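You operate a simulated robot arm through the tools that you are given. There is no shell and no other tool. Be economical: measure what you need, move in short steps, check, and stop when the job is done.

The job below is to be done with a simulated robot arm. You get a single attempt, and the scene is never put back.

Task
Press the peg of the green peg tray home in the peg press.
Fine: then put it in the GOOD tray; one press; leave the carriage out. Where these are worked on the way, their far stop is far enough and under half their travel is too little: press carriage.

The check looks at the end state, three seconds after you hand in, the way a careful person would. Anything else that was tipped, shoved, dropped, spilled or broken makes it a failure.

Robot
A 5-joint arm with a two-finger parallel gripper, fixed in place. Base frame: the origin is at the foot of the arm, x ahead of it, y to its left, z up; the work surface is at about z = 0. Lengths are in mm, angles in degrees, forces in N, time in s.
With the tool pointing down near the work surface it reaches from about 260 to 600 mm from the base axis. Its first joint turns from -66.0 to 66.0 degrees. The tool tilts only in the upright plane through the base axis and itself; it spins freely about its own axis. Payload 1.57 kg.
The TCP is the grasp point between the finger pads, 30 mm short of the fingertips. In the tool frame z runs along the fingers and y along their closing line. Largest opening 80 mm; finger width 17, thickness 12; the body of the gripper, 40 by 82 mm, starts 80 mm behind the TCP.
Orientation is told as [roll, pitch, yaw] about the base's x, y, z axes, in that order, counted from this pose: with the fingers straight down and closing along the base's y, the tool's x points along the base's -x, its y along +y and its z along -z.

Tools
- The arm moves only by the tool play_rows. Its argument "moves" is a list of rows, each a list of 7 numbers: the shift along the base's x, y, z in mm, then the turn, a rotation vector about the base's x, y, z in rad, then the finger opening in mm, from 0 to 80. In form: [[tx, ty, tz, ax, ay, az, grip], ...]. A call has 1 to 20 rows; each row is the pose to reach, as a shift and turn from the pose commanded when the call began. A row lasts 0.2 s, in which the tool goes at most 50 mm and 8.6 degrees; a call with a longer step from one row to the next is refused whole, and so is a gripper value outside its range. A pose out of reach is approached as far as the arm can. The call stops where the force on the tool passes 40 N (or 10 N more than at its start, if that is more) or the arm is blocked; 0.2 s more then pass. The fingers move at their own pace (about 153 mm/s each) and stop on an object; they squeeze with about 38 N. The grip force told is the motor's: it shows also when the fingers shut on nothing. Time passes only in rows, and 0.2 s behind the last, so rows that repeat a pose let the fingers close. The reply holds the time, the measured pose of the TCP, the force on the tool along the base axes, the opening and the grip force, in the units named above and with some noise, with the torque about the TCP (base axes, N m) and any sound that the robot's microphone picked up.
- Cameras (640 x 400 px; columns grow to the right, rows downward): "scene" is fixed at [44.6, 421.2, 483.6]; the picture's right is [-0.59, -0.81, 0.00], its down [-0.64, 0.47, -0.60] and it looks along [0.49, -0.36, -0.80] (base axes); focal length 214 px, centre (320, 200). "wrist" rides on the gripper at [72, -7, -122] in the tool frame; the picture's right is [0.09, 1.00, 0.00], its down [-0.84, 0.08, -0.54] and it looks along [-0.54, 0.05, 0.84] (tool axes); focal length 238 px, centre (320, 200). There is no depth. A picture from a camera that has moved, and an enlarged one, comes with that camera's place and axes in the base frame and with its lens. The place of the scene camera against the robot may be out by one fixed shift of up to 18 mm in any direction.
- grab_frame(camera): a new picture of that camera. It takes no simulated time.
- zoom(camera, box): a new picture of the part [left, top, right, bottom] of that camera's present view, enlarged. It takes no simulated time.
- close_job(): hands the job in; it is judged then, once.

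Go step by step. Nothing tells you positions but the pictures and the camera data: compare them with the known pose of the tool, close in by small moves and look again before you grip or let go. The budget is 120 turns and 64 pictures, counting those below and the enlarged ones. Unless the task says otherwise, let go and move clear before handing in, and close with one line.

The tools are called after "Call:" as a command line: name --pt "numbers of a row" for each row, then --argument value for the rest, lists and objects as JSON in quotes. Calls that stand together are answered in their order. play_rows: Moves the arm, as the interface text tells. Its arguments: {"type":"object","properties":{"moves":{"type":"array","items":{"type":"array","items":{"type":"number"}}}},"required":["moves"]} The other tools are called the same way: grab_frame (camera) takes a picture; zoom (camera, box) takes an enlarged picture of a part of a camera's view; close_job () hands the job in.

At the start:

```text
time_s: 0.0
eef_pos: [400.9, 45.7, 365.6]
tool_rot: [0.0, 0.0, 0.0]
wrist_force: [0.2, -0.6, -0.6]
moment: [-0.01, 0.03, -0.01]
width: 80.0
finger_force: 0.0
```

scene: 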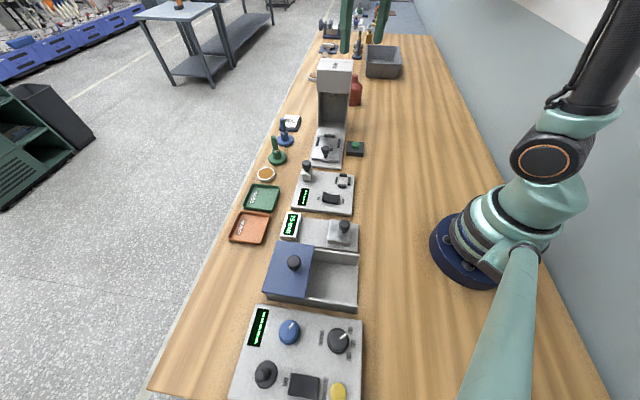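
wrist: 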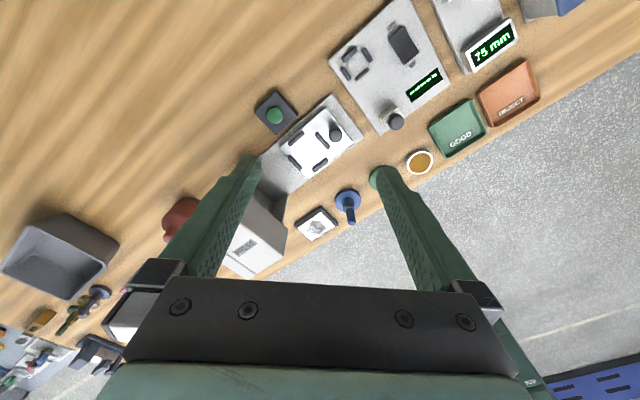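

I see a bench with a peg press (a tall head with a carriage and a green button), GOOD/REJECT trays, stamps and a tester. I'll zoom in to identify the peg tray and the press parts.

Call:
zoom --camera "scene" --box '[240, 50, 400, 150]'

Call:
zoom --camera "scene" --box '[220, 110, 380, 210]'

Call:
zoom --camera "scene" --box '[220, 180, 380, 320]'

Call:
zoom --camera "scene" --box '[300, 0, 420, 80]'

Call:
zoom --camera "wrist" --box '[220, 80, 400, 280]'

```text
4.00 times, centred on (320, 100) of scene
camera zoom: at [44.6, 421.2, 483.6], right [-0.59, -0.81, 0.0], down [-0.64, 0.47, -0.6], along [0.49, -0.36, -0.8], focal length 858 px, centre (320, 600)
```

zoom: 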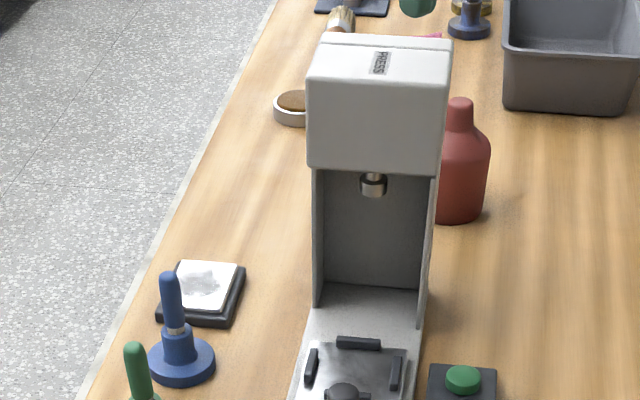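

```text
4.00 times, centred on (300, 160) of scene
camera zoom: at [44.6, 421.2, 483.6], right [-0.59, -0.81, 0.0], down [-0.64, 0.47, -0.6], along [0.49, -0.36, -0.8], focal length 858 px, centre (400, 360)
```

zoom: 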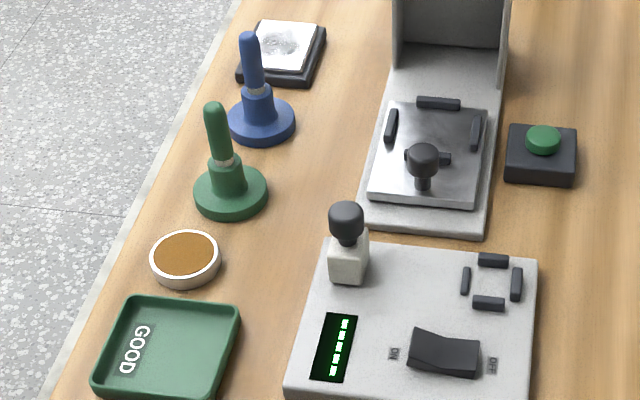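

```text
2.86 times, centred on (300, 250) of scene
camera zoom: at [44.6, 421.2, 483.6], right [-0.59, -0.81, 0.0], down [-0.64, 0.47, -0.6], along [0.49, -0.36, -0.8], focal length 613 px, centre (377, 57)
```

zoom: 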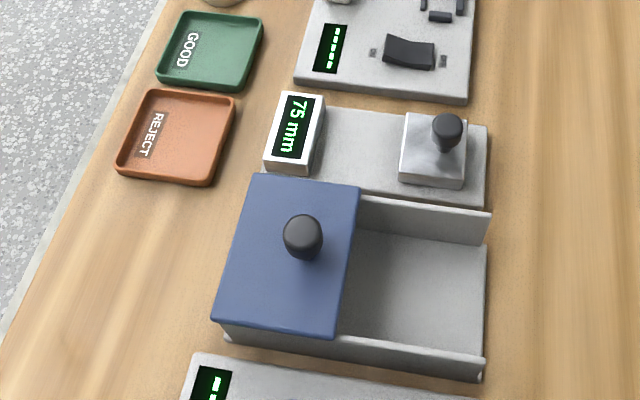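

```text
5.00 times, centred on (360, 40) of scene
camera zoom: at [44.6, 421.2, 483.6], right [-0.59, -0.81, 0.0], down [-0.64, 0.47, -0.6], along [0.49, -0.36, -0.8], focal length 1072 px, centre (120, 1000)
```

zoom: 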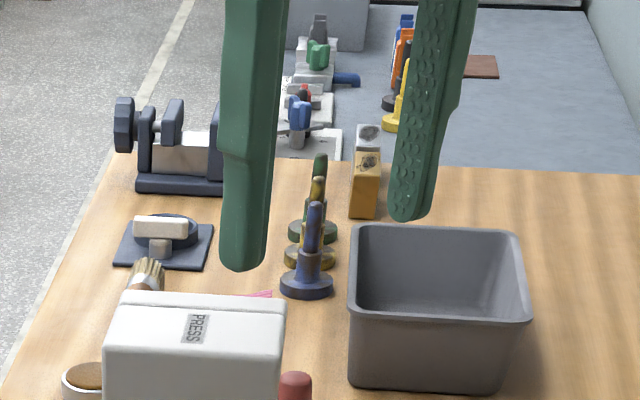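

```text
2.00 times, centred on (310, 180) of wrist
camera zoom: at [328.8, 38.2, 487.4], right [-0.09, 1.0, 0.0], down [0.84, 0.08, 0.54], along [0.54, 0.05, -0.84], focal length 477 px, centre (340, 240)
```

zoom: 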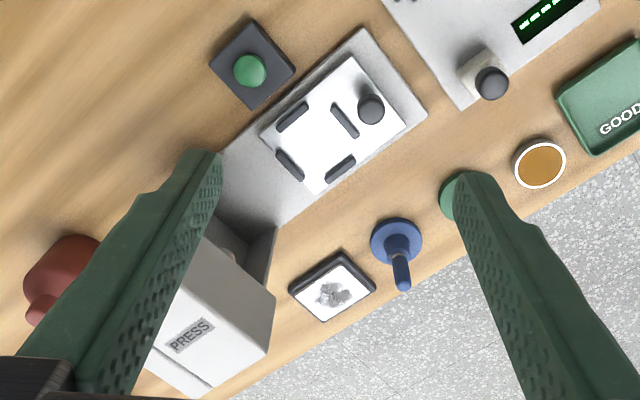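

The peg tray isn't in view yet. It may be under the blue sliding cover or behind something, so I'll turn the wrist camera toward the left side of the bench.

Call:
play_rows --pt "-15 15 0 0 0 0.13 80" --pt "-30 30 0 0 0 0.26 80" --pt "-45 45 0 0 0 0.39 80" --pt "-60 60 0 0 0 0.52 80" --pt "-75 75 0 0 0 0.65 80" --pt "-90 90 0 0 0 0.78 80" --pt "-105 105 0 0 0 0.91 80" --pt "-120 120 0 0 0 1.04 80" --pt "-135 135 0 0 0 1.17 80" --pt "-150 150 0 0 0 1.3 80"

Call:
grab_frame --camera "wrist"

Call:
grab_frame --camera "scene"

```text
time_s: 2.2
eef_pos: [250.6, 194.2, 365.3]
tool_rot: [0.0, 0.0, 74.7]
wrist_force: [0.1, 0.5, 0.0]
moment: [0.01, 0.04, 0.02]
width: 79.9
finger_force: 0.1
```

```text
56 pictures are left
camera wrist: at [238.1, 122.0, 487.1], right [-0.98, 0.18, 0.0], down [0.15, 0.83, 0.54], along [0.09, 0.53, -0.84], focal length 238 px, centre (320, 200)
```

wrist: 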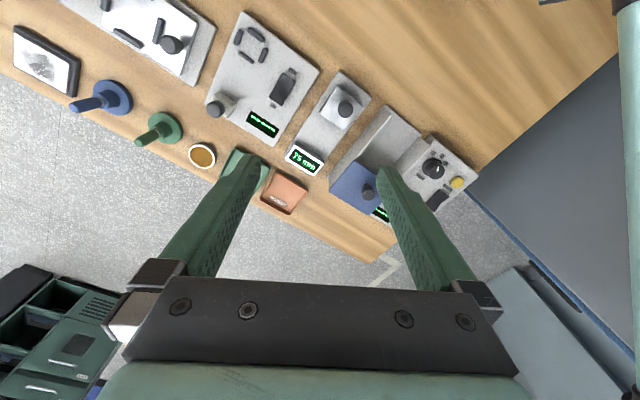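

```text
55 pictures are left
```

scene: 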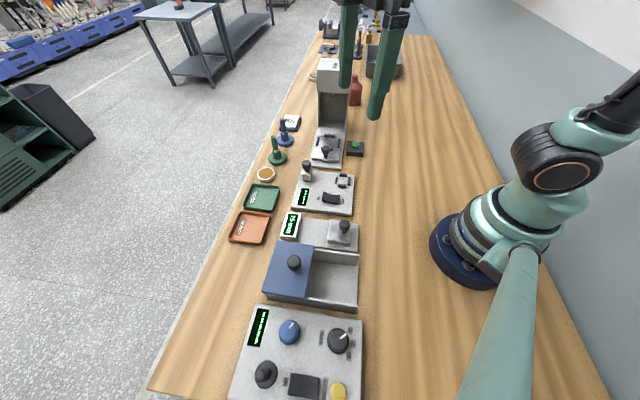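

Nothing in reach is a peg tray except possibly under the blue cover; let me inspect that area closely.

Call:
zoom --camera "wrist" --box '[190, 0, 490, 220]'

Call:
zoom --camera "scene" --box '[250, 200, 380, 320]'

```text
1.82 times, centred on (340, 110) of wrist
camera zoom: at [238.1, 122.0, 487.1], right [-0.98, 0.18, 0.0], down [0.15, 0.83, 0.54], along [0.09, 0.53, -0.84], focal length 433 px, centre (284, 364)
```

zoom: 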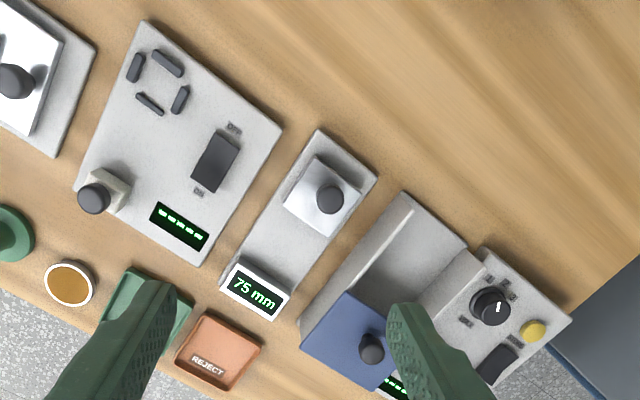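

```text
3.33 times, centred on (315, 260) of scene
camera zoom: at [44.6, 421.2, 483.6], right [-0.59, -0.81, 0.0], down [-0.64, 0.47, -0.6], along [0.49, -0.36, -0.8], focal length 715 px, centre (337, 0)
```

zoom: 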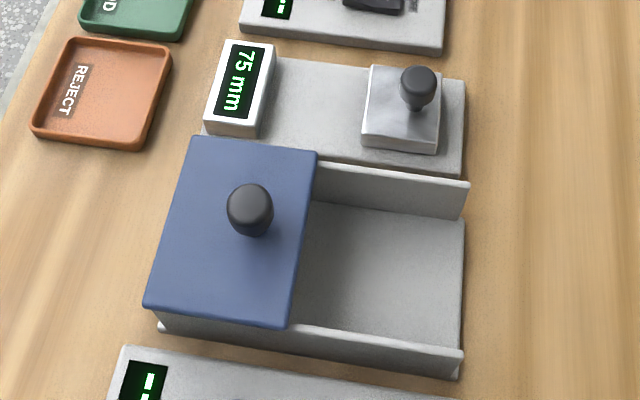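

The blue cover on its box is the likely hiding place. I'll lower the camera on the robot's side of the box to look under it.

Call:
play_rows --pt "-20 6 -30 0 0 -0.05 80" --pt "-40 12 -60 0 0 -0.1 80" --pt "-60 18 -90 0 0 -0.15 80" --pt "-80 24 -120 0 0 -0.2 80" --pt "-100 30 -150 0 0 -0.25 80" --pt "-108 34 -180 0 0 -0.26 80"

Call:
grab_frame --camera "wrist"

```text
time_s: 3.6
eef_pos: [143.1, 230.0, 184.9]
tool_rot: [0.0, 0.0, 59.6]
wrist_force: [0.0, 0.2, 0.0]
moment: [0.03, 0.01, -0.02]
width: 79.8
finger_force: 0.0
```

```text
52 pictures are left
camera wrist: at [113.0, 164.2, 306.2], right [-0.9, 0.43, 0.0], down [0.36, 0.76, 0.54], along [0.23, 0.49, -0.84], focal length 238 px, centre (320, 200)
```

wrist: 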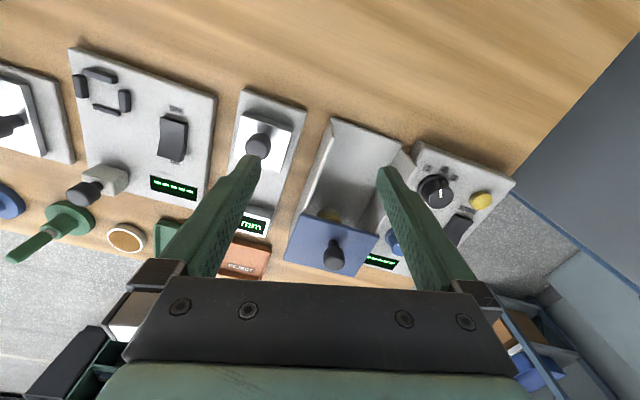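

Call:
zoom --camera "wrist" --box '[270, 110, 410, 280]'

```text
2.35 times, centred on (340, 195) of wrist
camera zoom: at [113.0, 164.2, 306.2], right [-0.9, 0.43, 0.0], down [0.36, 0.76, 0.54], along [0.23, 0.49, -0.84], focal length 561 px, centre (273, 212)
```

zoom: 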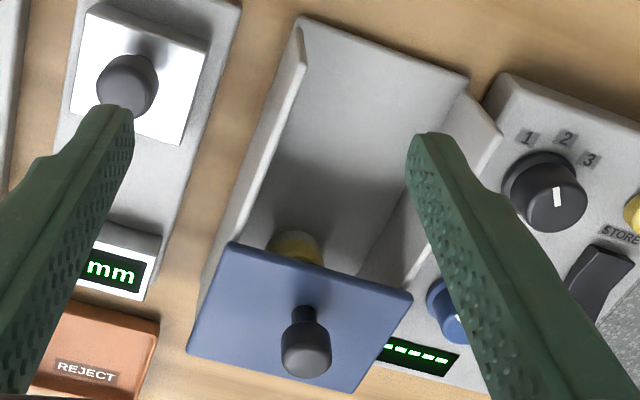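

Something yellow is just visible under the cover. I'll tilt the camera and go lower to see further in.

Call:
play_rows --pt "4 6 -15 0.1 -0.062 0 80" --pt "8 12 -30 0.2 -0.124 0 80" --pt "12 18 -45 0.3 -0.186 0 80" --pt "16 24 -60 0.4 -0.249 0 80" --pt "19 30 -72 0.45 -0.28 0 80"

Call:
grab_frame --camera "wrist"

```text
time_s: 4.8
eef_pos: [190.9, 303.4, 117.3]
tool_rot: [-1.1, -30.3, 59.8]
wrist_force: [0.4, -0.2, 0.1]
moment: [0.04, 0.0, 0.01]
width: 80.1
finger_force: 0.0
out of reach, approached as far as the arm can: row 2, 3, 4, 5
```

```text
50 pictures are left
camera wrist: at [132.5, 194.6, 185.9], right [-0.9, 0.44, -0.06], down [0.15, 0.43, 0.89], along [0.42, 0.79, -0.45], focal length 238 px, centre (320, 200)
```

wrist: 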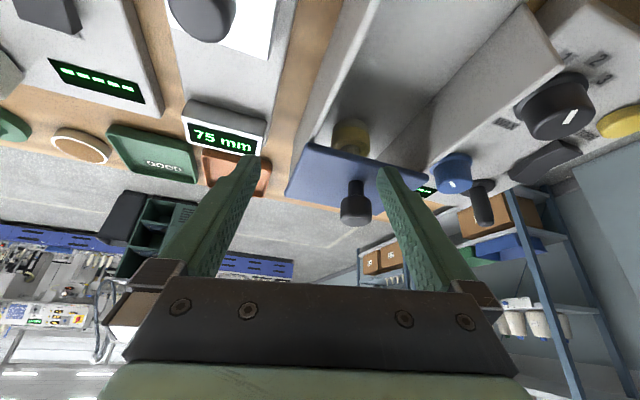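

Call:
zoom --camera "wrist" --box '[270, 80, 450, 230]'

```text
2.67 times, centred on (360, 155) of wrist
camera zoom: at [132.5, 194.6, 185.9], right [-0.9, 0.44, -0.06], down [0.15, 0.43, 0.89], along [0.42, 0.79, -0.45], focal length 636 px, centre (213, 320)
```

zoom: 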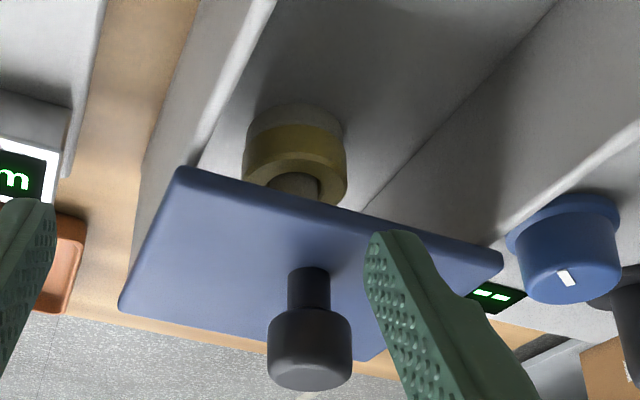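

Call:
zoom --camera "wrist" --box '[320, 95, 400, 155]'

Call:
zoom --camera "scene" --box '[260, 112, 310, 172]'

```text
6.67 times, centred on (360, 125) of wrist
camera zoom: at [132.5, 194.6, 185.9], right [-0.9, 0.44, -0.06], down [0.15, 0.43, 0.89], along [0.42, 0.79, -0.45], focal length 1589 px, centre (53, 700)
```

zoom: 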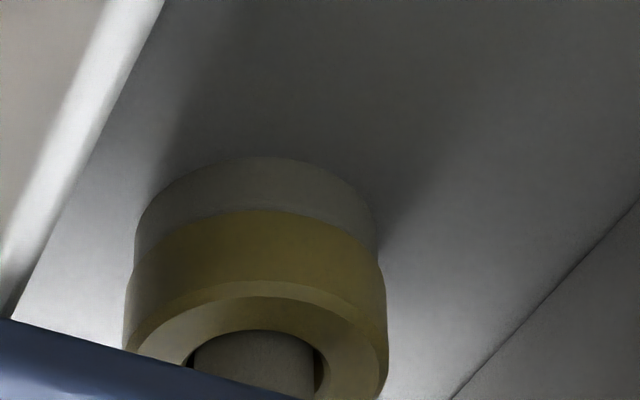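

```text
6.67 times, centred on (285, 142) of scene
camera zoom: at [44.6, 421.2, 483.6], right [-0.59, -0.81, 0.0], down [-0.64, 0.47, -0.6], along [0.49, -0.36, -0.8], focal length 1430 px, centre (553, 587)
```

zoom: 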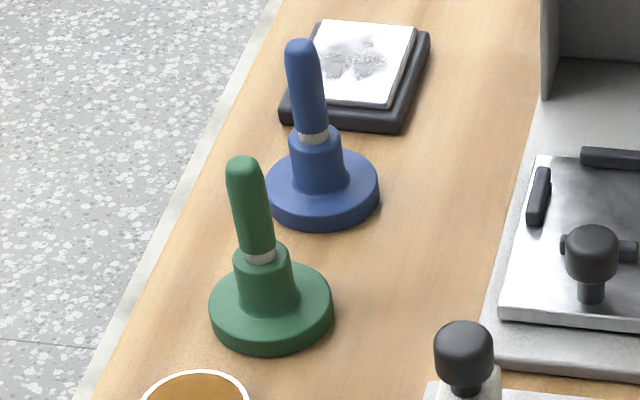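

There is a yellow peg tray (puck with sleeve and peg) under the cover, so the green one is probably further in and the cover has to be slid open. I'll back out first and straighten the tool.

Call:
play_rows --pt "0 0 25 -0.1 0.062 0 80" --pt "0 0 50 -0.2 0.124 0 80" --pt "0 0 75 -0.3 0.186 0 80" --pt "0 0 90 -0.4 0.249 0 80" --pt "0 0 100 -0.45 0.28 0 80"

```text
time_s: 6.0
eef_pos: [190.8, 304.1, 217.8]
tool_rot: [0.0, 0.0, 59.6]
wrist_force: [0.3, 0.1, -0.5]
moment: [-0.02, 0.0, -0.01]
width: 80.1
finger_force: 0.2
```

Now I'll move above the cover knob, yaw lined up with the box, and look.

Call:
play_rows --pt "0 20 -5 0 0 -0.1 80" --pt "0 40 -10 0 0 -0.2 80" --pt "0 63 -20 0 0 -0.285 80"

Call:
grab_frame --camera "wrist"

Call:
zoom --camera "scene" --box '[220, 150, 420, 330]'

```text
time_s: 6.8
eef_pos: [191.6, 368.8, 196.6]
tool_rot: [0.0, 0.0, 43.2]
wrist_force: [0.0, 0.4, 0.5]
moment: [-0.01, 0.0, 0.0]
width: 80.0
finger_force: 0.0
```

```text
46 pictures are left
camera wrist: at [143.4, 315.0, 319.0], right [-0.75, 0.66, 0.0], down [0.56, 0.63, 0.54], along [0.36, 0.41, -0.84], focal length 238 px, centre (320, 200)
```

wrist: 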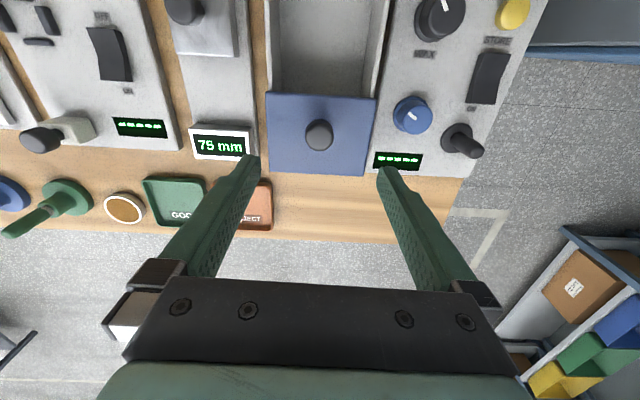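

```text
2.22 times, centred on (320, 240) of scene
camera zoom: at [44.6, 421.2, 483.6], right [-0.59, -0.81, 0.0], down [-0.64, 0.47, -0.6], along [0.49, -0.36, -0.8], focal length 477 px, centre (320, 111)
```

zoom: 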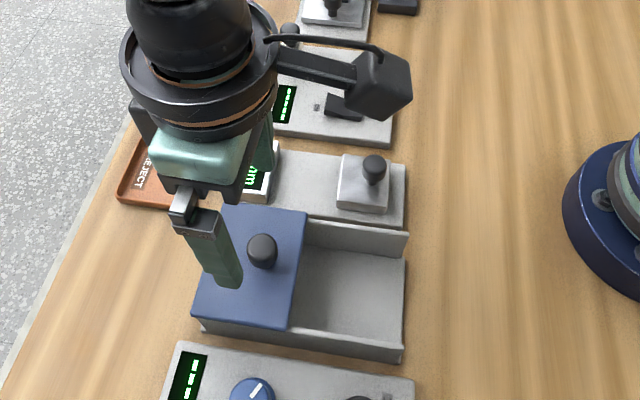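

The knob is centred beneath the tool. I'll descend part-way with open fingers and check.

Call:
play_rows --pt "0 0 -25 0 0 0 60" --pt "0 0 -50 0 0 0 60" --pt "0 0 -78 0 0 0 60"

Call:
grab_frame --camera "wrist"

Call:
zoom --camera "scene" --box '[220, 190, 380, 310]'

```text
time_s: 7.6
eef_pos: [190.8, 367.5, 120.4]
tool_rot: [0.0, 0.0, 43.2]
wrist_force: [-0.3, -0.6, 0.5]
moment: [0.02, 0.04, 0.0]
width: 60.0
finger_force: 0.1
```

```text
44 pictures are left
camera wrist: at [142.3, 313.7, 241.3], right [-0.75, 0.66, 0.0], down [0.56, 0.63, 0.54], along [0.36, 0.41, -0.84], focal length 238 px, centre (320, 200)
```

wrist: 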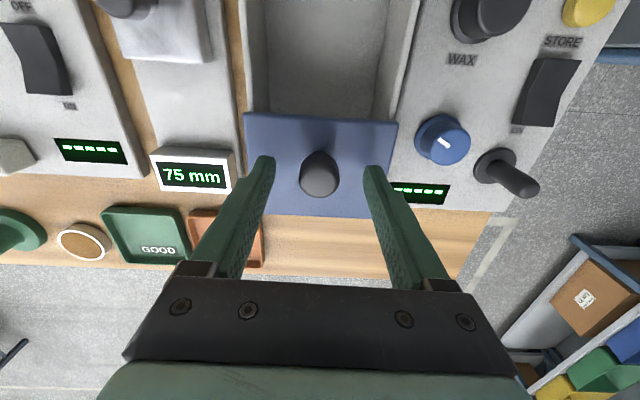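

```text
3.33 times, centred on (300, 250) of scene
camera zoom: at [44.6, 421.2, 483.6], right [-0.59, -0.81, 0.0], down [-0.64, 0.47, -0.6], along [0.49, -0.36, -0.8], focal length 715 px, centre (387, 33)
```

zoom: 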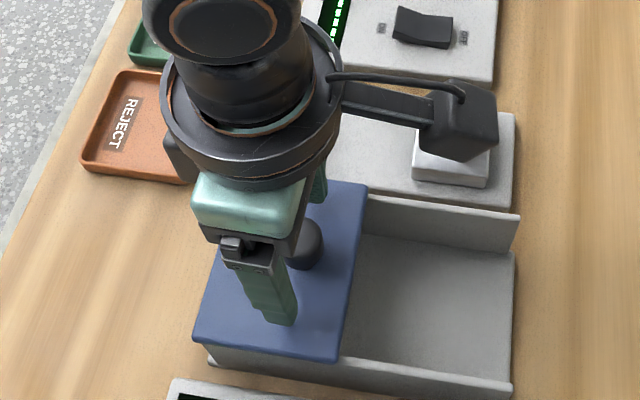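

Call:
play_rows --pt "0 0 -12 0 0 0 60" --pt "0 0 -12 0 0 0 15" --pt "0 0 -12 0 0 0 15" --pt "0 0 -12 0 0 0 15"

```text
time_s: 8.6
eef_pos: [192.3, 369.0, 108.4]
tool_rot: [0.1, -0.1, 43.1]
wrist_force: [15.9, -13.8, 26.0]
moment: [-0.16, -0.23, 0.04]
width: 26.8
finger_force: 6.7
```

The grip is slightly off-centre, so I'll relax it sideways.

Call:
play_rows --pt "1 -1 1 0 0 0 15" --pt "2 -2 1 0 0 0 15" --pt "2 -2 1 0 0 0 15"

```text
time_s: 9.4
eef_pos: [191.4, 367.2, 108.4]
tool_rot: [0.1, -0.3, 43.4]
wrist_force: [-16.7, 18.3, 13.2]
moment: [-0.73, 0.23, -0.34]
width: 25.3
finger_force: 37.1
```

Gripped firmly. Now I'll pull the cover along the box in small steps.

Call:
play_rows --pt "-1 1 0 0 0 0 10" --pt "-4.6 -2.4 0 0 0 0 10" --pt "-8.3 -5.9 0 0 0 0 10" --pt "-11.9 -9.3 0 0 0 0 10" --pt "-15.5 -12.7 0 0 0 0 10"

Call:
zoom --camera "scene" --box '[220, 190, 380, 310]'

```text
time_s: 10.6
eef_pos: [178.6, 355.1, 107.8]
tool_rot: [0.0, 0.0, 43.3]
wrist_force: [-15.2, 15.9, -6.5]
moment: [0.72, -0.32, -0.27]
width: 25.6
finger_force: 36.6
```

```text
3.33 times, centred on (300, 250) of scene
camera zoom: at [44.6, 421.2, 483.6], right [-0.59, -0.81, 0.0], down [-0.64, 0.47, -0.6], along [0.49, -0.36, -0.8], focal length 715 px, centre (387, 33)
```

zoom: 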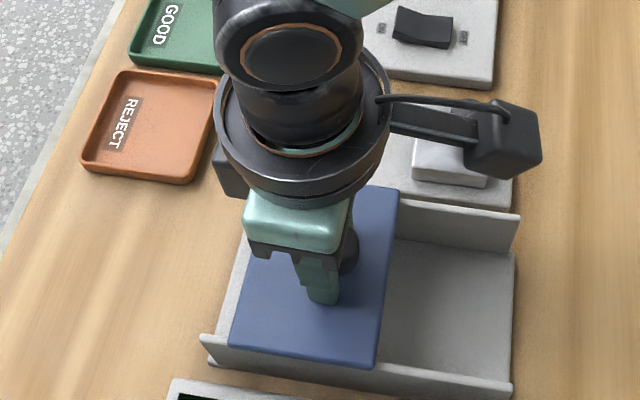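

It slides. Continuing, with a small sideways correction.

Call:
play_rows --pt "-4.4 -2.6 0.5 0 0 0 10" --pt "-9.5 -7.5 0.5 0 0 0 10" --pt "-14.6 -12.3 0.5 0 0 0 10" --pt "-19.6 -17.1 0.5 0 0 0 10" --pt "-24.7 -21.9 0.5 0 0 0 10"

```text
time_s: 11.2
eef_pos: [170.1, 347.8, 108.1]
tool_rot: [-0.1, 0.1, 43.4]
wrist_force: [-2.2, 0.1, -3.8]
moment: [0.2, 0.12, -0.09]
width: 25.6
finger_force: 36.5
out of reach, approached as far as the arm can: row 2, 3
stopped in row 3: the force on the tool passed its limit at 46 N (the readings are from after the stop); the commanded pose is now the measured one
```

The arm's first-joint limit stops further pulling at the knob. I'll let go, raise and look at what's uncovered at the far end.

Call:
play_rows --pt "0 0 0 0 0 0 60" --pt "0 0 0 0 0 0 60" --pt "0 0 30 0 0 0 60" --pt "0 0 70 0 0 0 60" --pt "15 15 110 0 0 0 60" --pt "25 25 140 0 0 0 60"

Call:
grab_frame --camera "wrist"

Call:
zoom --camera "scene" --box '[220, 190, 380, 310]'

```text
time_s: 12.6
eef_pos: [197.3, 374.2, 249.9]
tool_rot: [-0.1, 0.2, 43.4]
wrist_force: [0.0, 0.9, -0.3]
moment: [-0.02, -0.01, -0.02]
width: 59.9
finger_force: 0.1
```

```text
41 pictures are left
camera wrist: at [148.6, 319.8, 371.6], right [-0.75, 0.66, 0.0], down [0.56, 0.63, 0.54], along [0.36, 0.4, -0.84], focal length 238 px, centre (320, 200)
```

wrist: 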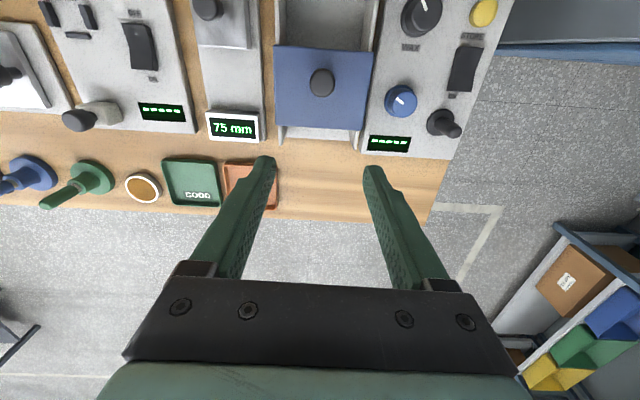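

```text
3.33 times, centred on (300, 250) of scene
camera zoom: at [44.6, 421.2, 483.6], right [-0.59, -0.81, 0.0], down [-0.64, 0.47, -0.6], along [0.49, -0.36, -0.8], focal length 715 px, centre (387, 33)
```

zoom: 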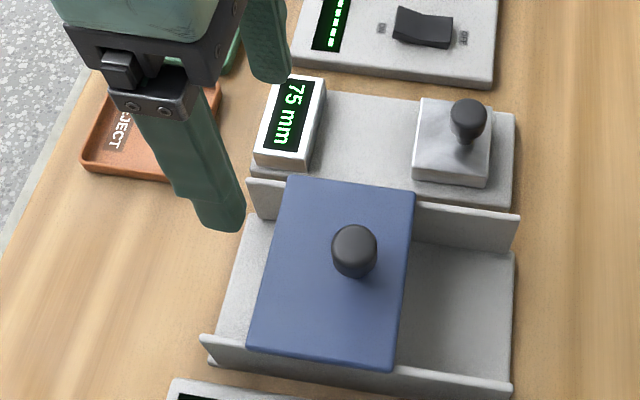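

Rear end is clear so far; the puck sits mid-box. I'll swing the camera round to the far side, both to look under the cover and to push it from its far edge.

Call:
play_rows --pt "5 5 0 0 0 -0.14 60" --pt "10 10 0 0 0 -0.28 40" --pt "15 15 0 0 0 -0.42 20" --pt "20 20 0 0 0 -0.56 0" --pt "25 25 0 0 0 -0.7 0" --pt "30 30 0 0 0 -0.84 0" --pt "35 35 0 0 0 -0.98 0" --pt "40 40 0 0 0 -1.12 0" --pt "45 45 0 0 0 -1.26 0" --pt "50 50 0 0 0 -1.4 0" --pt "55 55 0 0 0 -1.54 0"

Call:
play_rows --pt "0 0 0 0 0 -0.14 0" --pt "0 0 0 0 0 -0.28 0" --pt "0 0 0 0 0 -0.42 0" --pt "0 0 0 0 0 -0.56 0" --pt "0 0 0 0 0 -0.7 0" --pt "0 0 -10 0 0 -0.84 0" --pt "0 0 -20 0 0 -0.98 0" --pt "0 0 -40 0 0 -1.12 0" --pt "0 0 -60 0 0 -1.26 0" --pt "0 0 -80 0 0 -1.4 0" --pt "0 0 -100 0 0 -1.54 0" --pt "0 0 -110 0 0 -1.6 0"

Call:
grab_frame --camera "wrist"

```text
time_s: 15.0
eef_pos: [251.9, 426.5, 247.1]
tool_rot: [-0.1, 0.0, -45.0]
wrist_force: [-0.3, 0.6, -0.3]
moment: [0.01, -0.01, -0.02]
width: 0.2
finger_force: 21.5
```

```text
time_s: 17.6
eef_pos: [366.1, 316.3, 137.4]
tool_rot: [0.0, 0.3, -131.7]
wrist_force: [0.8, 0.6, 0.1]
moment: [0.0, 0.02, 0.0]
width: 0.0
finger_force: 21.4
out of reach, approached as far as the arm can: row 9, 10, 11, 12
```

```text
39 pictures are left
camera wrist: at [408.3, 374.2, 259.6], right [0.81, -0.59, 0.0], down [-0.5, -0.68, 0.54], along [-0.32, -0.43, -0.84], focal length 238 px, centre (320, 200)
```

wrist: 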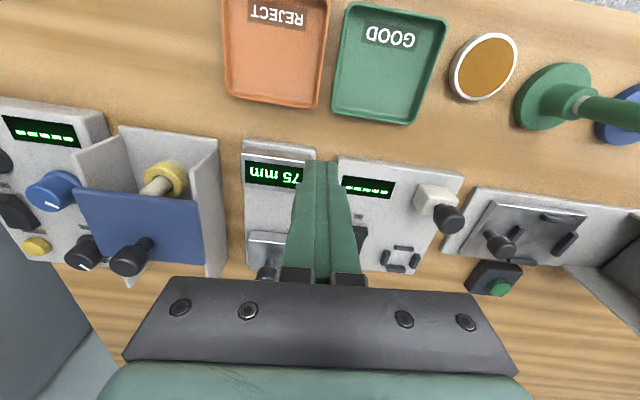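

Call:
zoom --camera "wrist" --box '[60, 110, 260, 290]'

```text
2.22 times, centred on (160, 200) of wrist
camera zoom: at [408.3, 374.2, 259.6], right [0.81, -0.59, 0.0], down [-0.5, -0.68, 0.54], along [-0.32, -0.43, -0.84], focal length 530 px, centre (676, 200)
```

zoom: 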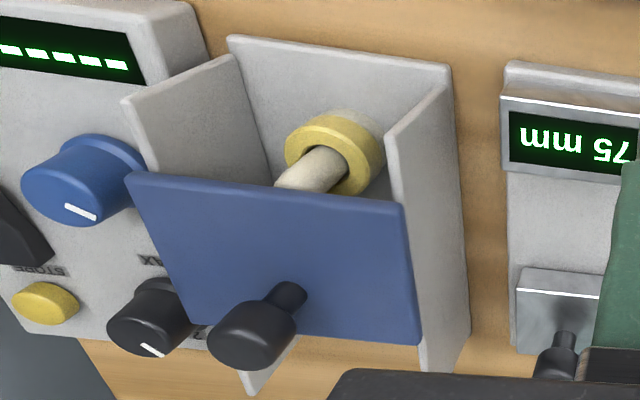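

Only a yellow-ringed part shows under the cover. Before moving the cover further, I'll check the area behind and right of the press for a green one.

Call:
play_rows --pt "-5 -10 50 0 0 0.14 0" --pt "-10 -30 100 0 0 0.28 0" --pt "-10 -60 140 0 0 0.42 0" --pt "-10 -95 170 0 0 0.56 0" --pt "-10 -130 200 0 0 0.7 0" --pt "-10 -165 220 0 0 0.84 0" --pt "-10 -200 230 0 0 0.98 0" --pt "-10 -235 230 0 0 1.12 0" --pt "-10 -270 230 0 0 1.26 0" --pt "-10 -305 230 0 0 1.4 0" --pt "-10 -340 230 0 0 1.54 0"

Call:
play_rows --pt "0 -30 0 0 0 0.14 0" --pt "0 -60 0 0 0 0.28 0" --pt "0 -90 0 0 0 0.38 0" --pt "0 -120 0 0 0 0.38 0"

Call:
grab_frame --camera "wrist"

Call:
grab_frame --camera "scene"

```text
refused: row 1 steps farther than a row can; nothing moved
```

```text
time_s: 18.6
eef_pos: [370.5, 197.4, 137.7]
tool_rot: [0.1, 0.1, -109.7]
wrist_force: [0.0, -0.6, -0.6]
moment: [0.0, -0.04, -0.02]
width: 0.0
finger_force: 21.6
```

```text
37 pictures are left
camera wrist: at [387.1, 267.7, 259.3], right [0.97, -0.25, 0.0], down [-0.21, -0.81, 0.54], along [-0.13, -0.52, -0.84], focal length 238 px, centre (320, 200)
```

wrist: 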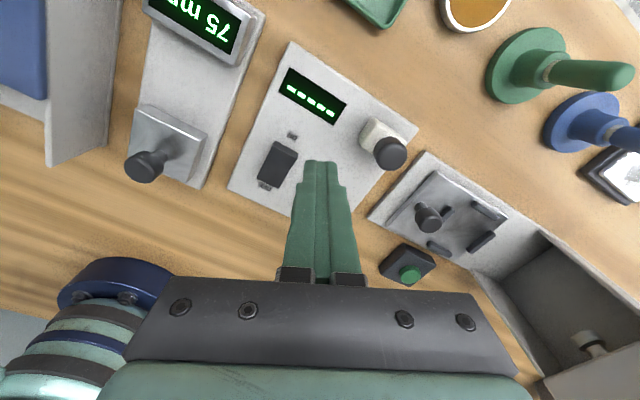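

```text
36 pictures are left
```

scene: 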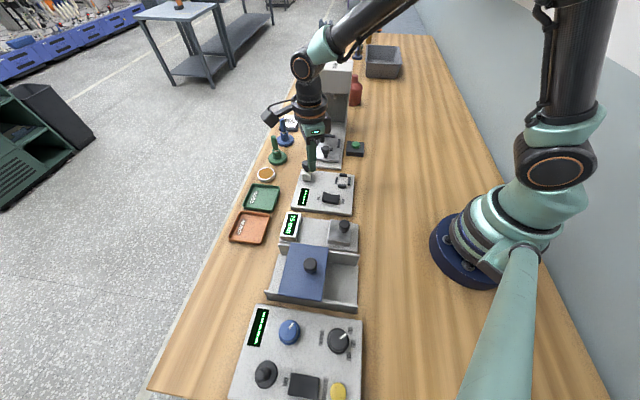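

The first call was refused (step too long), and no harm was done. I'll now go up and over to the right side to look behind the press.

Call:
play_rows --pt "0 0 45 0 0 0.14 0" --pt "0 0 90 0 0 0.28 0" --pt "0 0 135 0 0 0.42 0" --pt "0 -10 180 0 0 0.56 0" --pt "0 -30 220 0 0 0.7 0" --pt "0 -60 245 0 0 0.84 0" --pt "0 -95 260 0 0 0.98 0" --pt "0 -130 260 0 0 1.12 0" --pt "0 -165 260 0 0 1.26 0" --pt "0 -200 260 0 0 1.4 0" --pt "0 -240 260 0 0 1.4 0" --pt "0 -280 260 0 0 1.4 0" --pt "0 -320 260 0 0 1.5 0" --pt "0 -350 260 0 0 1.6 0"

Call:
grab_frame --camera "wrist"

```text
time_s: 21.6
eef_pos: [365.1, -150.5, 402.0]
tool_rot: [0.0, 0.1, -18.1]
wrist_force: [-0.3, 0.4, -0.4]
moment: [0.02, 0.03, -0.01]
width: 0.1
finger_force: 21.3
```

```text
35 pictures are left
camera wrist: at [294.7, -134.7, 522.8], right [0.22, 0.98, 0.0], down [0.82, -0.19, 0.54], along [0.53, -0.12, -0.84], focal length 238 px, centre (320, 200)
```

wrist: 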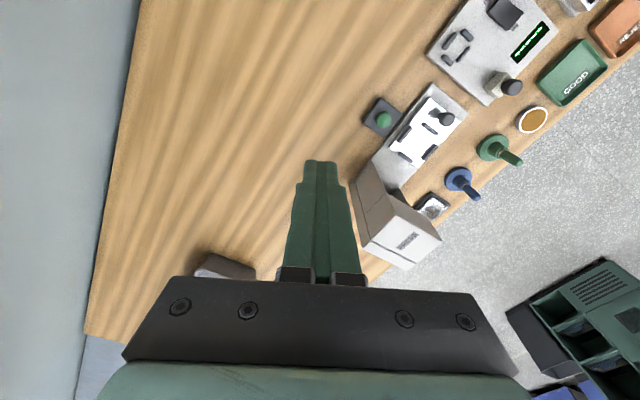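

Call:
play_rows --pt "-20 0 0 0 0 -0.1 80" --pt "-40 -20 0 0 0 -0.2 80" --pt "-60 -40 0 0 0 -0.3 80" --pt "-70 -60 10 0 0 -0.3 80"

Call:
grab_frame --camera "wrist"

```text
time_s: 22.6
eef_pos: [298.2, -207.5, 410.1]
tool_rot: [0.0, 0.1, -35.5]
wrist_force: [0.2, 1.2, -0.4]
moment: [-0.01, 0.01, 0.03]
width: 79.9
finger_force: 0.2
```

```text
34 pictures are left
camera wrist: at [235.6, -172.4, 532.3], right [0.5, 0.87, 0.0], down [0.73, -0.42, 0.54], along [0.47, -0.27, -0.84], focal length 238 px, centre (320, 200)
```

wrist: 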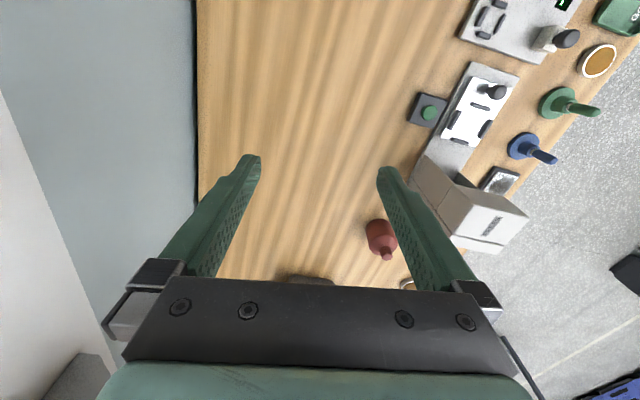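

Nothing green is behind the press within reach, so the covered box is the only hiding place. I'll finish opening the cover by pushing its knob with one finger, keeping the TCP at a reachable azimuth.

Call:
play_rows --pt "-5 40 -5 0 0 0.1 50" --pt "-10 80 -10 0 0 0.2 50" --pt "-15 120 -15 0 0 0.3 50" --pt "-20 160 -20 0 0 0.4 50" --pt "-25 200 -25 0 0 0.5 50" --pt "-30 240 -30 0 0 0.6 50" --pt "-35 280 -35 0 0 0.7 50" --pt "-40 320 -40 0 0 0.8 50" --pt "-45 360 -50 0 0 0.9 50" --pt "-50 400 -60 0 0 1.0 50" --pt "-55 440 -70 0 0 1.1 50" --pt "-65 480 -80 0 0 1.2 50" --pt "-75 515 -100 0 0 1.3 50" --pt "-83 535 -120 0 0 1.37 50" --pt "-85 552 -160 0 0 1.37 50" --pt "-86 554 -200 0 0 1.37 50" --pt "-86 554 -240 0 0 1.37 50"

Call:
grab_frame --camera "wrist"

```text
time_s: 26.2
eef_pos: [214.1, 344.6, 169.3]
tool_rot: [0.1, 0.2, 43.2]
wrist_force: [-1.1, -0.1, 1.0]
moment: [0.03, 0.0, -0.02]
width: 49.9
finger_force: 0.1
```

```text
33 pictures are left
camera wrist: at [166.1, 292.0, 291.1], right [-0.75, 0.66, 0.0], down [0.56, 0.63, 0.54], along [0.36, 0.4, -0.84], focal length 238 px, centre (320, 200)
```

wrist: 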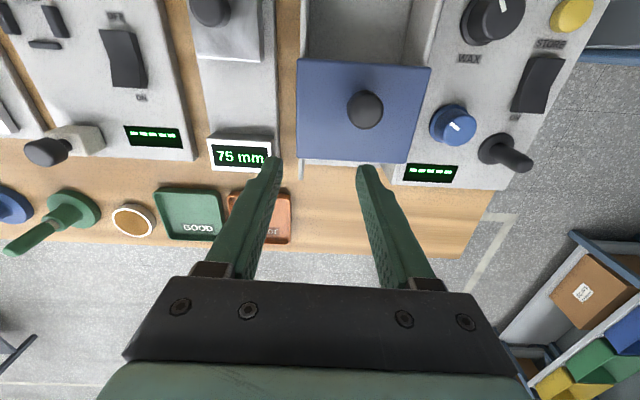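

Call:
play_rows --pt "0 0 -30 0 0 0 50" --pt "0 0 -57 0 0 0 50" --pt "-5 -5 -57 0 0 0 50" --pt "-9 -9 -57 0 0 0 50" --pt "-14 -14 -57 0 0 0 50" --pt "-19 -19 -57 0 0 0 50" --pt "-24 -24 -57 0 0 0 50"

Call:
grab_frame --camera "wrist"

```text
time_s: 27.8
eef_pos: [190.1, 319.6, 112.8]
tool_rot: [0.0, 0.2, 43.2]
wrist_force: [0.1, -0.3, 0.3]
moment: [0.0, 0.02, -0.01]
width: 49.7
finger_force: 0.0
```

```text
32 pictures are left
camera wrist: at [141.7, 266.1, 234.2], right [-0.75, 0.66, 0.0], down [0.56, 0.63, 0.54], along [0.36, 0.4, -0.84], focal length 238 px, centre (320, 200)
```

wrist: 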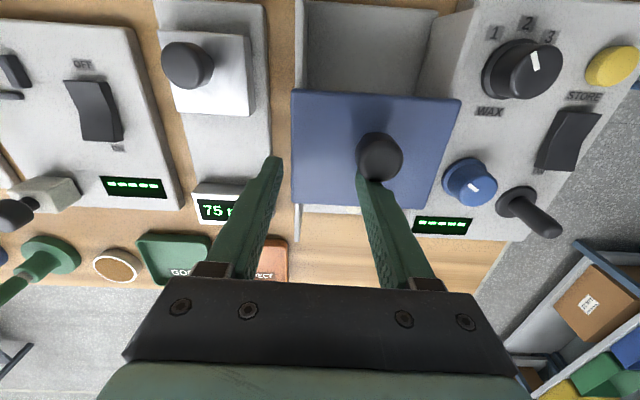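

The cover is moving freely. Continuing.

Call:
play_rows --pt "-5 -5 0 0 0 0 50" --pt "-10 -10 0 0 0 0 50" --pt "-15 -15 0 0 0 0 50" --pt "-20 -20 0 0 0 0 50" --pt "-24 -24 0 0 0 0 50" --pt "-28 -28 0 0 0 0 50"

Call:
zoom --camera "scene" --box '[220, 190, 380, 310]'

```text
time_s: 29.2
eef_pos: [160.1, 294.7, 110.7]
tool_rot: [-0.1, 0.1, 43.3]
wrist_force: [0.0, 0.5, 0.3]
moment: [-0.01, 0.0, 0.01]
width: 50.2
finger_force: 0.1
```

```text
3.33 times, centred on (300, 250) of scene
camera zoom: at [44.6, 421.2, 483.6], right [-0.59, -0.81, 0.0], down [-0.64, 0.47, -0.6], along [0.49, -0.36, -0.8], focal length 715 px, centre (387, 33)
```

zoom: 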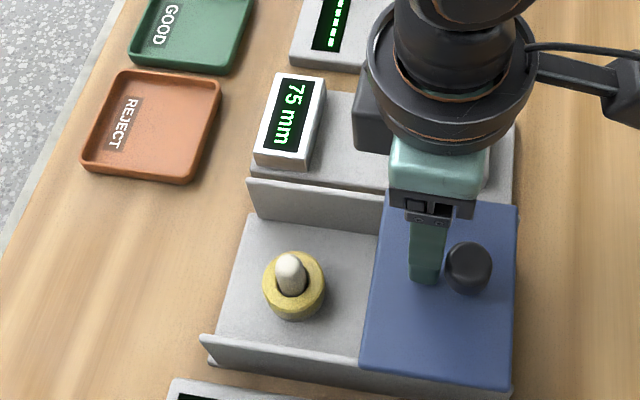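

Cover is open. Inside is a single puck with a peg. I'll retreat upward and look closely.

Call:
play_rows --pt "5 5 0 0 0 0 50" --pt "8 8 30 0 0 0 60" --pt "15 15 70 0 0 0 80" --pt "20 20 110 0 0 0 80"

Call:
grab_frame --camera "wrist"

Call:
zoom --camera "scene" --box '[265, 235, 325, 285]'

```text
time_s: 30.2
eef_pos: [179.6, 313.0, 219.2]
tool_rot: [-0.1, 0.2, 43.3]
wrist_force: [0.5, -0.1, 0.2]
moment: [0.0, 0.02, -0.02]
width: 80.0
finger_force: 0.0
```

```text
30 pictures are left
camera wrist: at [131.8, 258.7, 341.3], right [-0.75, 0.66, 0.0], down [0.56, 0.63, 0.54], along [0.36, 0.4, -0.84], focal length 238 px, centre (320, 200)
```

wrist: 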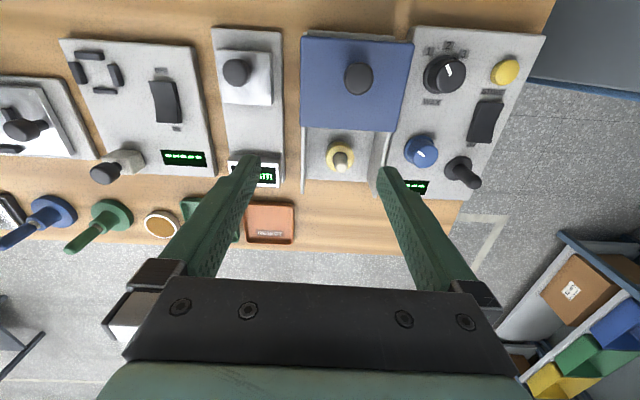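

```text
8.00 times, centred on (295, 260) of scene
camera zoom: at [44.6, 421.2, 483.6], right [-0.59, -0.81, 0.0], down [-0.64, 0.47, -0.6], along [0.49, -0.36, -0.8], focal length 1716 px, centre (520, -280)
```

zoom: 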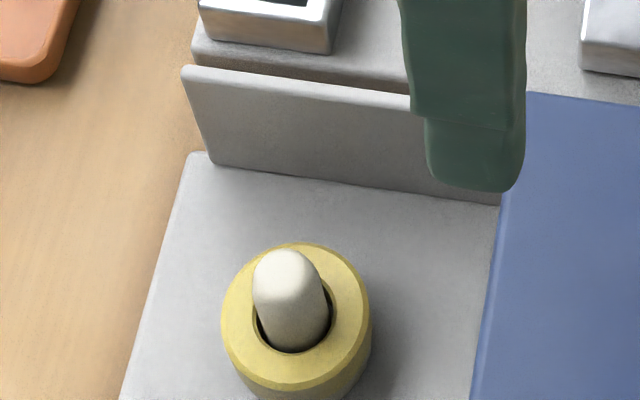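

The part in the box is yellow, not green. Before deciding I'll take a close look at the green and blue upright objects and the pad beside the press.

Call:
play_rows --pt "20 0 30 0 0 -0.05 80" --pt "50 -15 50 0 0 -0.1 80" --pt "90 -40 50 0 0 -0.15 80" --pt "130 -65 50 0 0 -0.2 80" --pt "170 -90 50 0 0 -0.25 80" --pt "210 -110 40 0 0 -0.3 80" --pt "240 -125 20 0 0 -0.35 80"

Call:
zoom --camera "wrist" --box '[100, 0, 540, 275]'

```text
time_s: 31.8
eef_pos: [422.1, 188.3, 240.9]
tool_rot: [0.1, 0.0, 23.2]
wrist_force: [0.1, 0.7, -0.2]
moment: [-0.03, 0.01, 0.0]
width: 79.9
finger_force: 0.0
```

```text
1.45 times, centred on (320, 138) of wrist
camera zoom: at [357.9, 154.0, 362.7], right [-0.48, 0.88, 0.0], down [0.74, 0.4, 0.54], along [0.47, 0.26, -0.84], focal length 347 px, centre (320, 291)
```

zoom: 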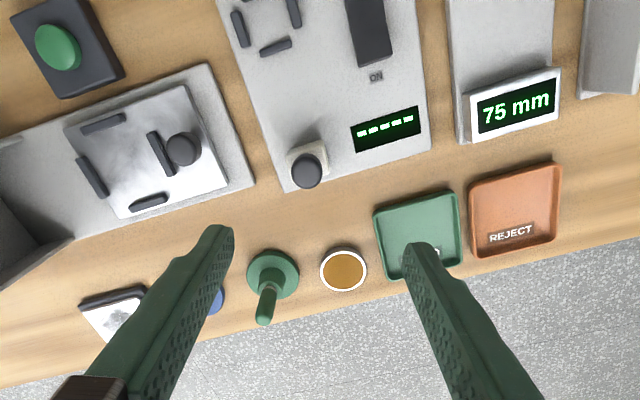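

The green part's disc (about 62 mm) fits the carriage nest (about 66 mm inside), while the yellow cup (38 mm) would not. So the green upright object is the green peg tray, at about (564, 204). I'll move over it with the fingers closing at 45°.

Call:
play_rows --pt "15 2 -5 0 0 -0.13 80" --pt "30 4 -10 0 0 -0.26 80" --pt "45 6 -20 0 0 -0.39 80" --pt "60 8 -30 0 0 -0.52 80" --pt "75 10 -40 0 0 -0.65 80" --pt "90 12 -50 0 0 -0.78 80" --pt "105 14 -60 0 0 -0.91 80" --pt "120 15 -70 0 0 -1.04 80" --pt "135 15 -80 0 0 -1.17 80" --pt "142 15 -80 0 0 -1.19 80"

Call:
grab_frame --camera "wrist"

Call:
zoom --camera "scene" --box '[230, 90, 330, 190]'

```text
time_s: 34.0
eef_pos: [560.2, 199.7, 159.2]
tool_rot: [-0.2, 0.0, -45.1]
wrist_force: [0.9, 0.0, 0.4]
moment: [-0.01, 0.0, -0.01]
width: 80.0
finger_force: 0.0
out of reach, approached as far as the arm can: row 10
```

```text
27 pictures are left
camera wrist: at [505.2, 246.9, 281.0], right [0.64, 0.77, 0.0], down [0.65, -0.54, 0.54], along [0.41, -0.35, -0.84], focal length 238 px, centre (320, 200)
```

wrist: 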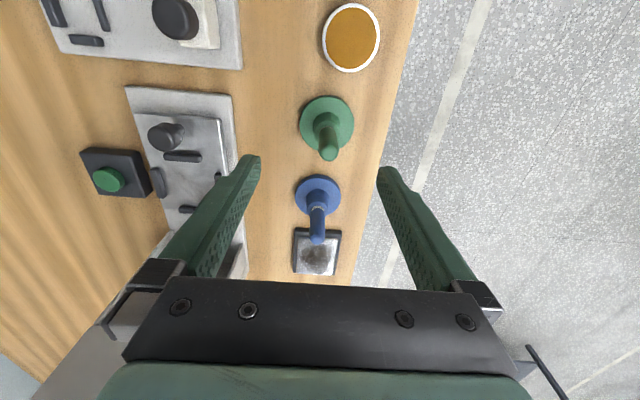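

```text
4.00 times, centred on (280, 140) of scene
camera zoom: at [44.6, 421.2, 483.6], right [-0.59, -0.81, 0.0], down [-0.64, 0.47, -0.6], along [0.49, -0.36, -0.8], focal length 858 px, centre (480, 440)
```

zoom: 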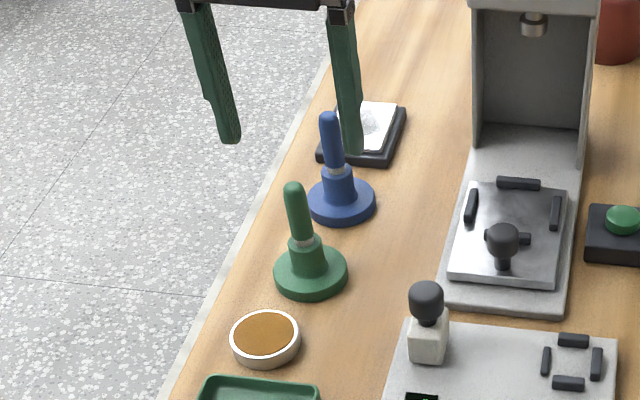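

The green tray is at about (564.5, 204). I'll turn so the fingers close radially and lower in steps, checking reach.

Call:
play_rows --pt "0 0 0 0 0 -0.14 80" --pt "0 0 0 0 0 -0.28 80" --pt "1 2 -10 0 0 -0.43 80" --pt "2 3 -30 0 0 -0.43 80" --pt "4 4 -50 0 0 -0.43 80"

Call:
grab_frame --camera "wrist"

```text
time_s: 35.2
eef_pos: [560.7, 203.7, 111.7]
tool_rot: [0.0, 0.0, -69.7]
wrist_force: [0.0, -0.1, 0.6]
moment: [-0.01, -0.01, 0.01]
width: 80.0
finger_force: 0.0
```

```text
25 pictures are left
camera wrist: at [531.1, 269.2, 232.2], right [0.9, 0.43, 0.0], down [0.36, -0.76, 0.54], along [0.23, -0.49, -0.84], focal length 238 px, centre (320, 200)
```

wrist: 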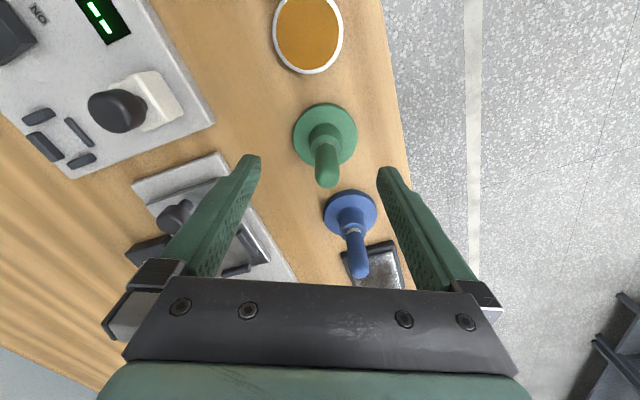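

Lined up sideways. Now down to the hub.

Call:
play_rows --pt "2 1 -20 0 0 0 80" --pt "4 1.5 -40 0 0 0 80" --pt "5 2 -55 0 0 0 80" --pt "5 2 -64 0 0 0 80"

Call:
grab_frame --camera "wrist"

Call:
zoom --camera "scene" --box '[250, 120, 310, 170]'

```text
time_s: 36.2
eef_pos: [564.8, 206.0, 47.8]
tool_rot: [0.0, 0.1, -69.8]
wrist_force: [0.6, 0.2, 0.4]
moment: [-0.01, 0.02, -0.03]
width: 79.8
finger_force: 0.1
out of reach, approached as far as the arm can: row 3, 4
```

```text
24 pictures are left
camera wrist: at [532.9, 270.1, 169.2], right [0.9, 0.43, 0.0], down [0.36, -0.76, 0.54], along [0.23, -0.49, -0.84], focal length 238 px, centre (320, 200)
```

wrist: 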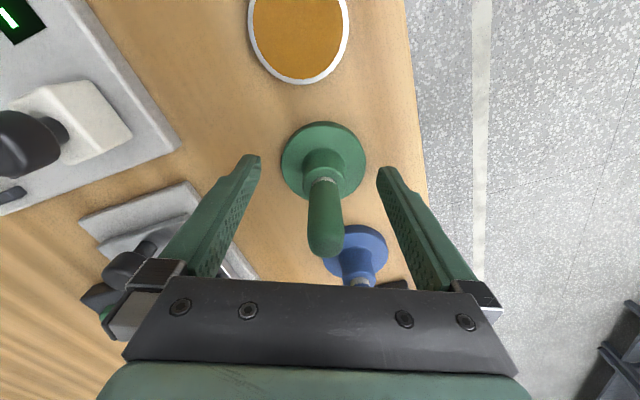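

```text
8.00 times, centred on (280, 145) of scene
camera zoom: at [44.6, 421.2, 483.6], right [-0.59, -0.81, 0.0], down [-0.64, 0.47, -0.6], along [0.49, -0.36, -0.8], focal length 1716 px, centre (640, 640)
```

zoom: 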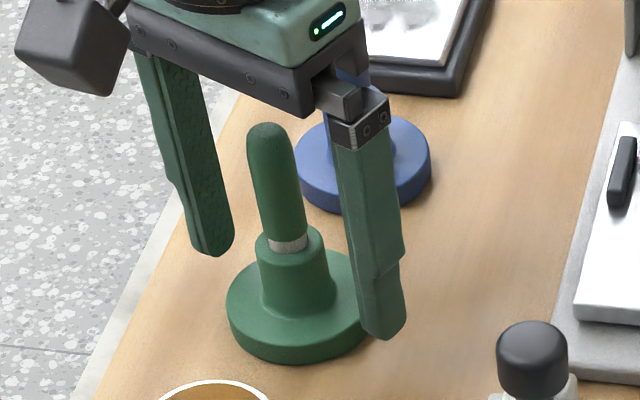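

Fingers straddle the hub just above the flange. Closing.

Call:
play_rows --pt "-0.4 1.2 0 0 0 0 50" --pt "-0.4 1.2 0 0 0 0 30" --pt "-0.4 1.2 0 0 0 0 15" --pt "-0.4 1.2 0 0 0 0 15" --pt "-0.4 1.2 0 0 0 0 15"

```text
time_s: 37.4
eef_pos: [565.4, 205.8, 47.0]
tool_rot: [0.0, 0.0, -69.7]
wrist_force: [0.6, -1.1, 0.4]
moment: [0.0, 0.0, 0.0]
width: 26.7
finger_force: 38.0
```

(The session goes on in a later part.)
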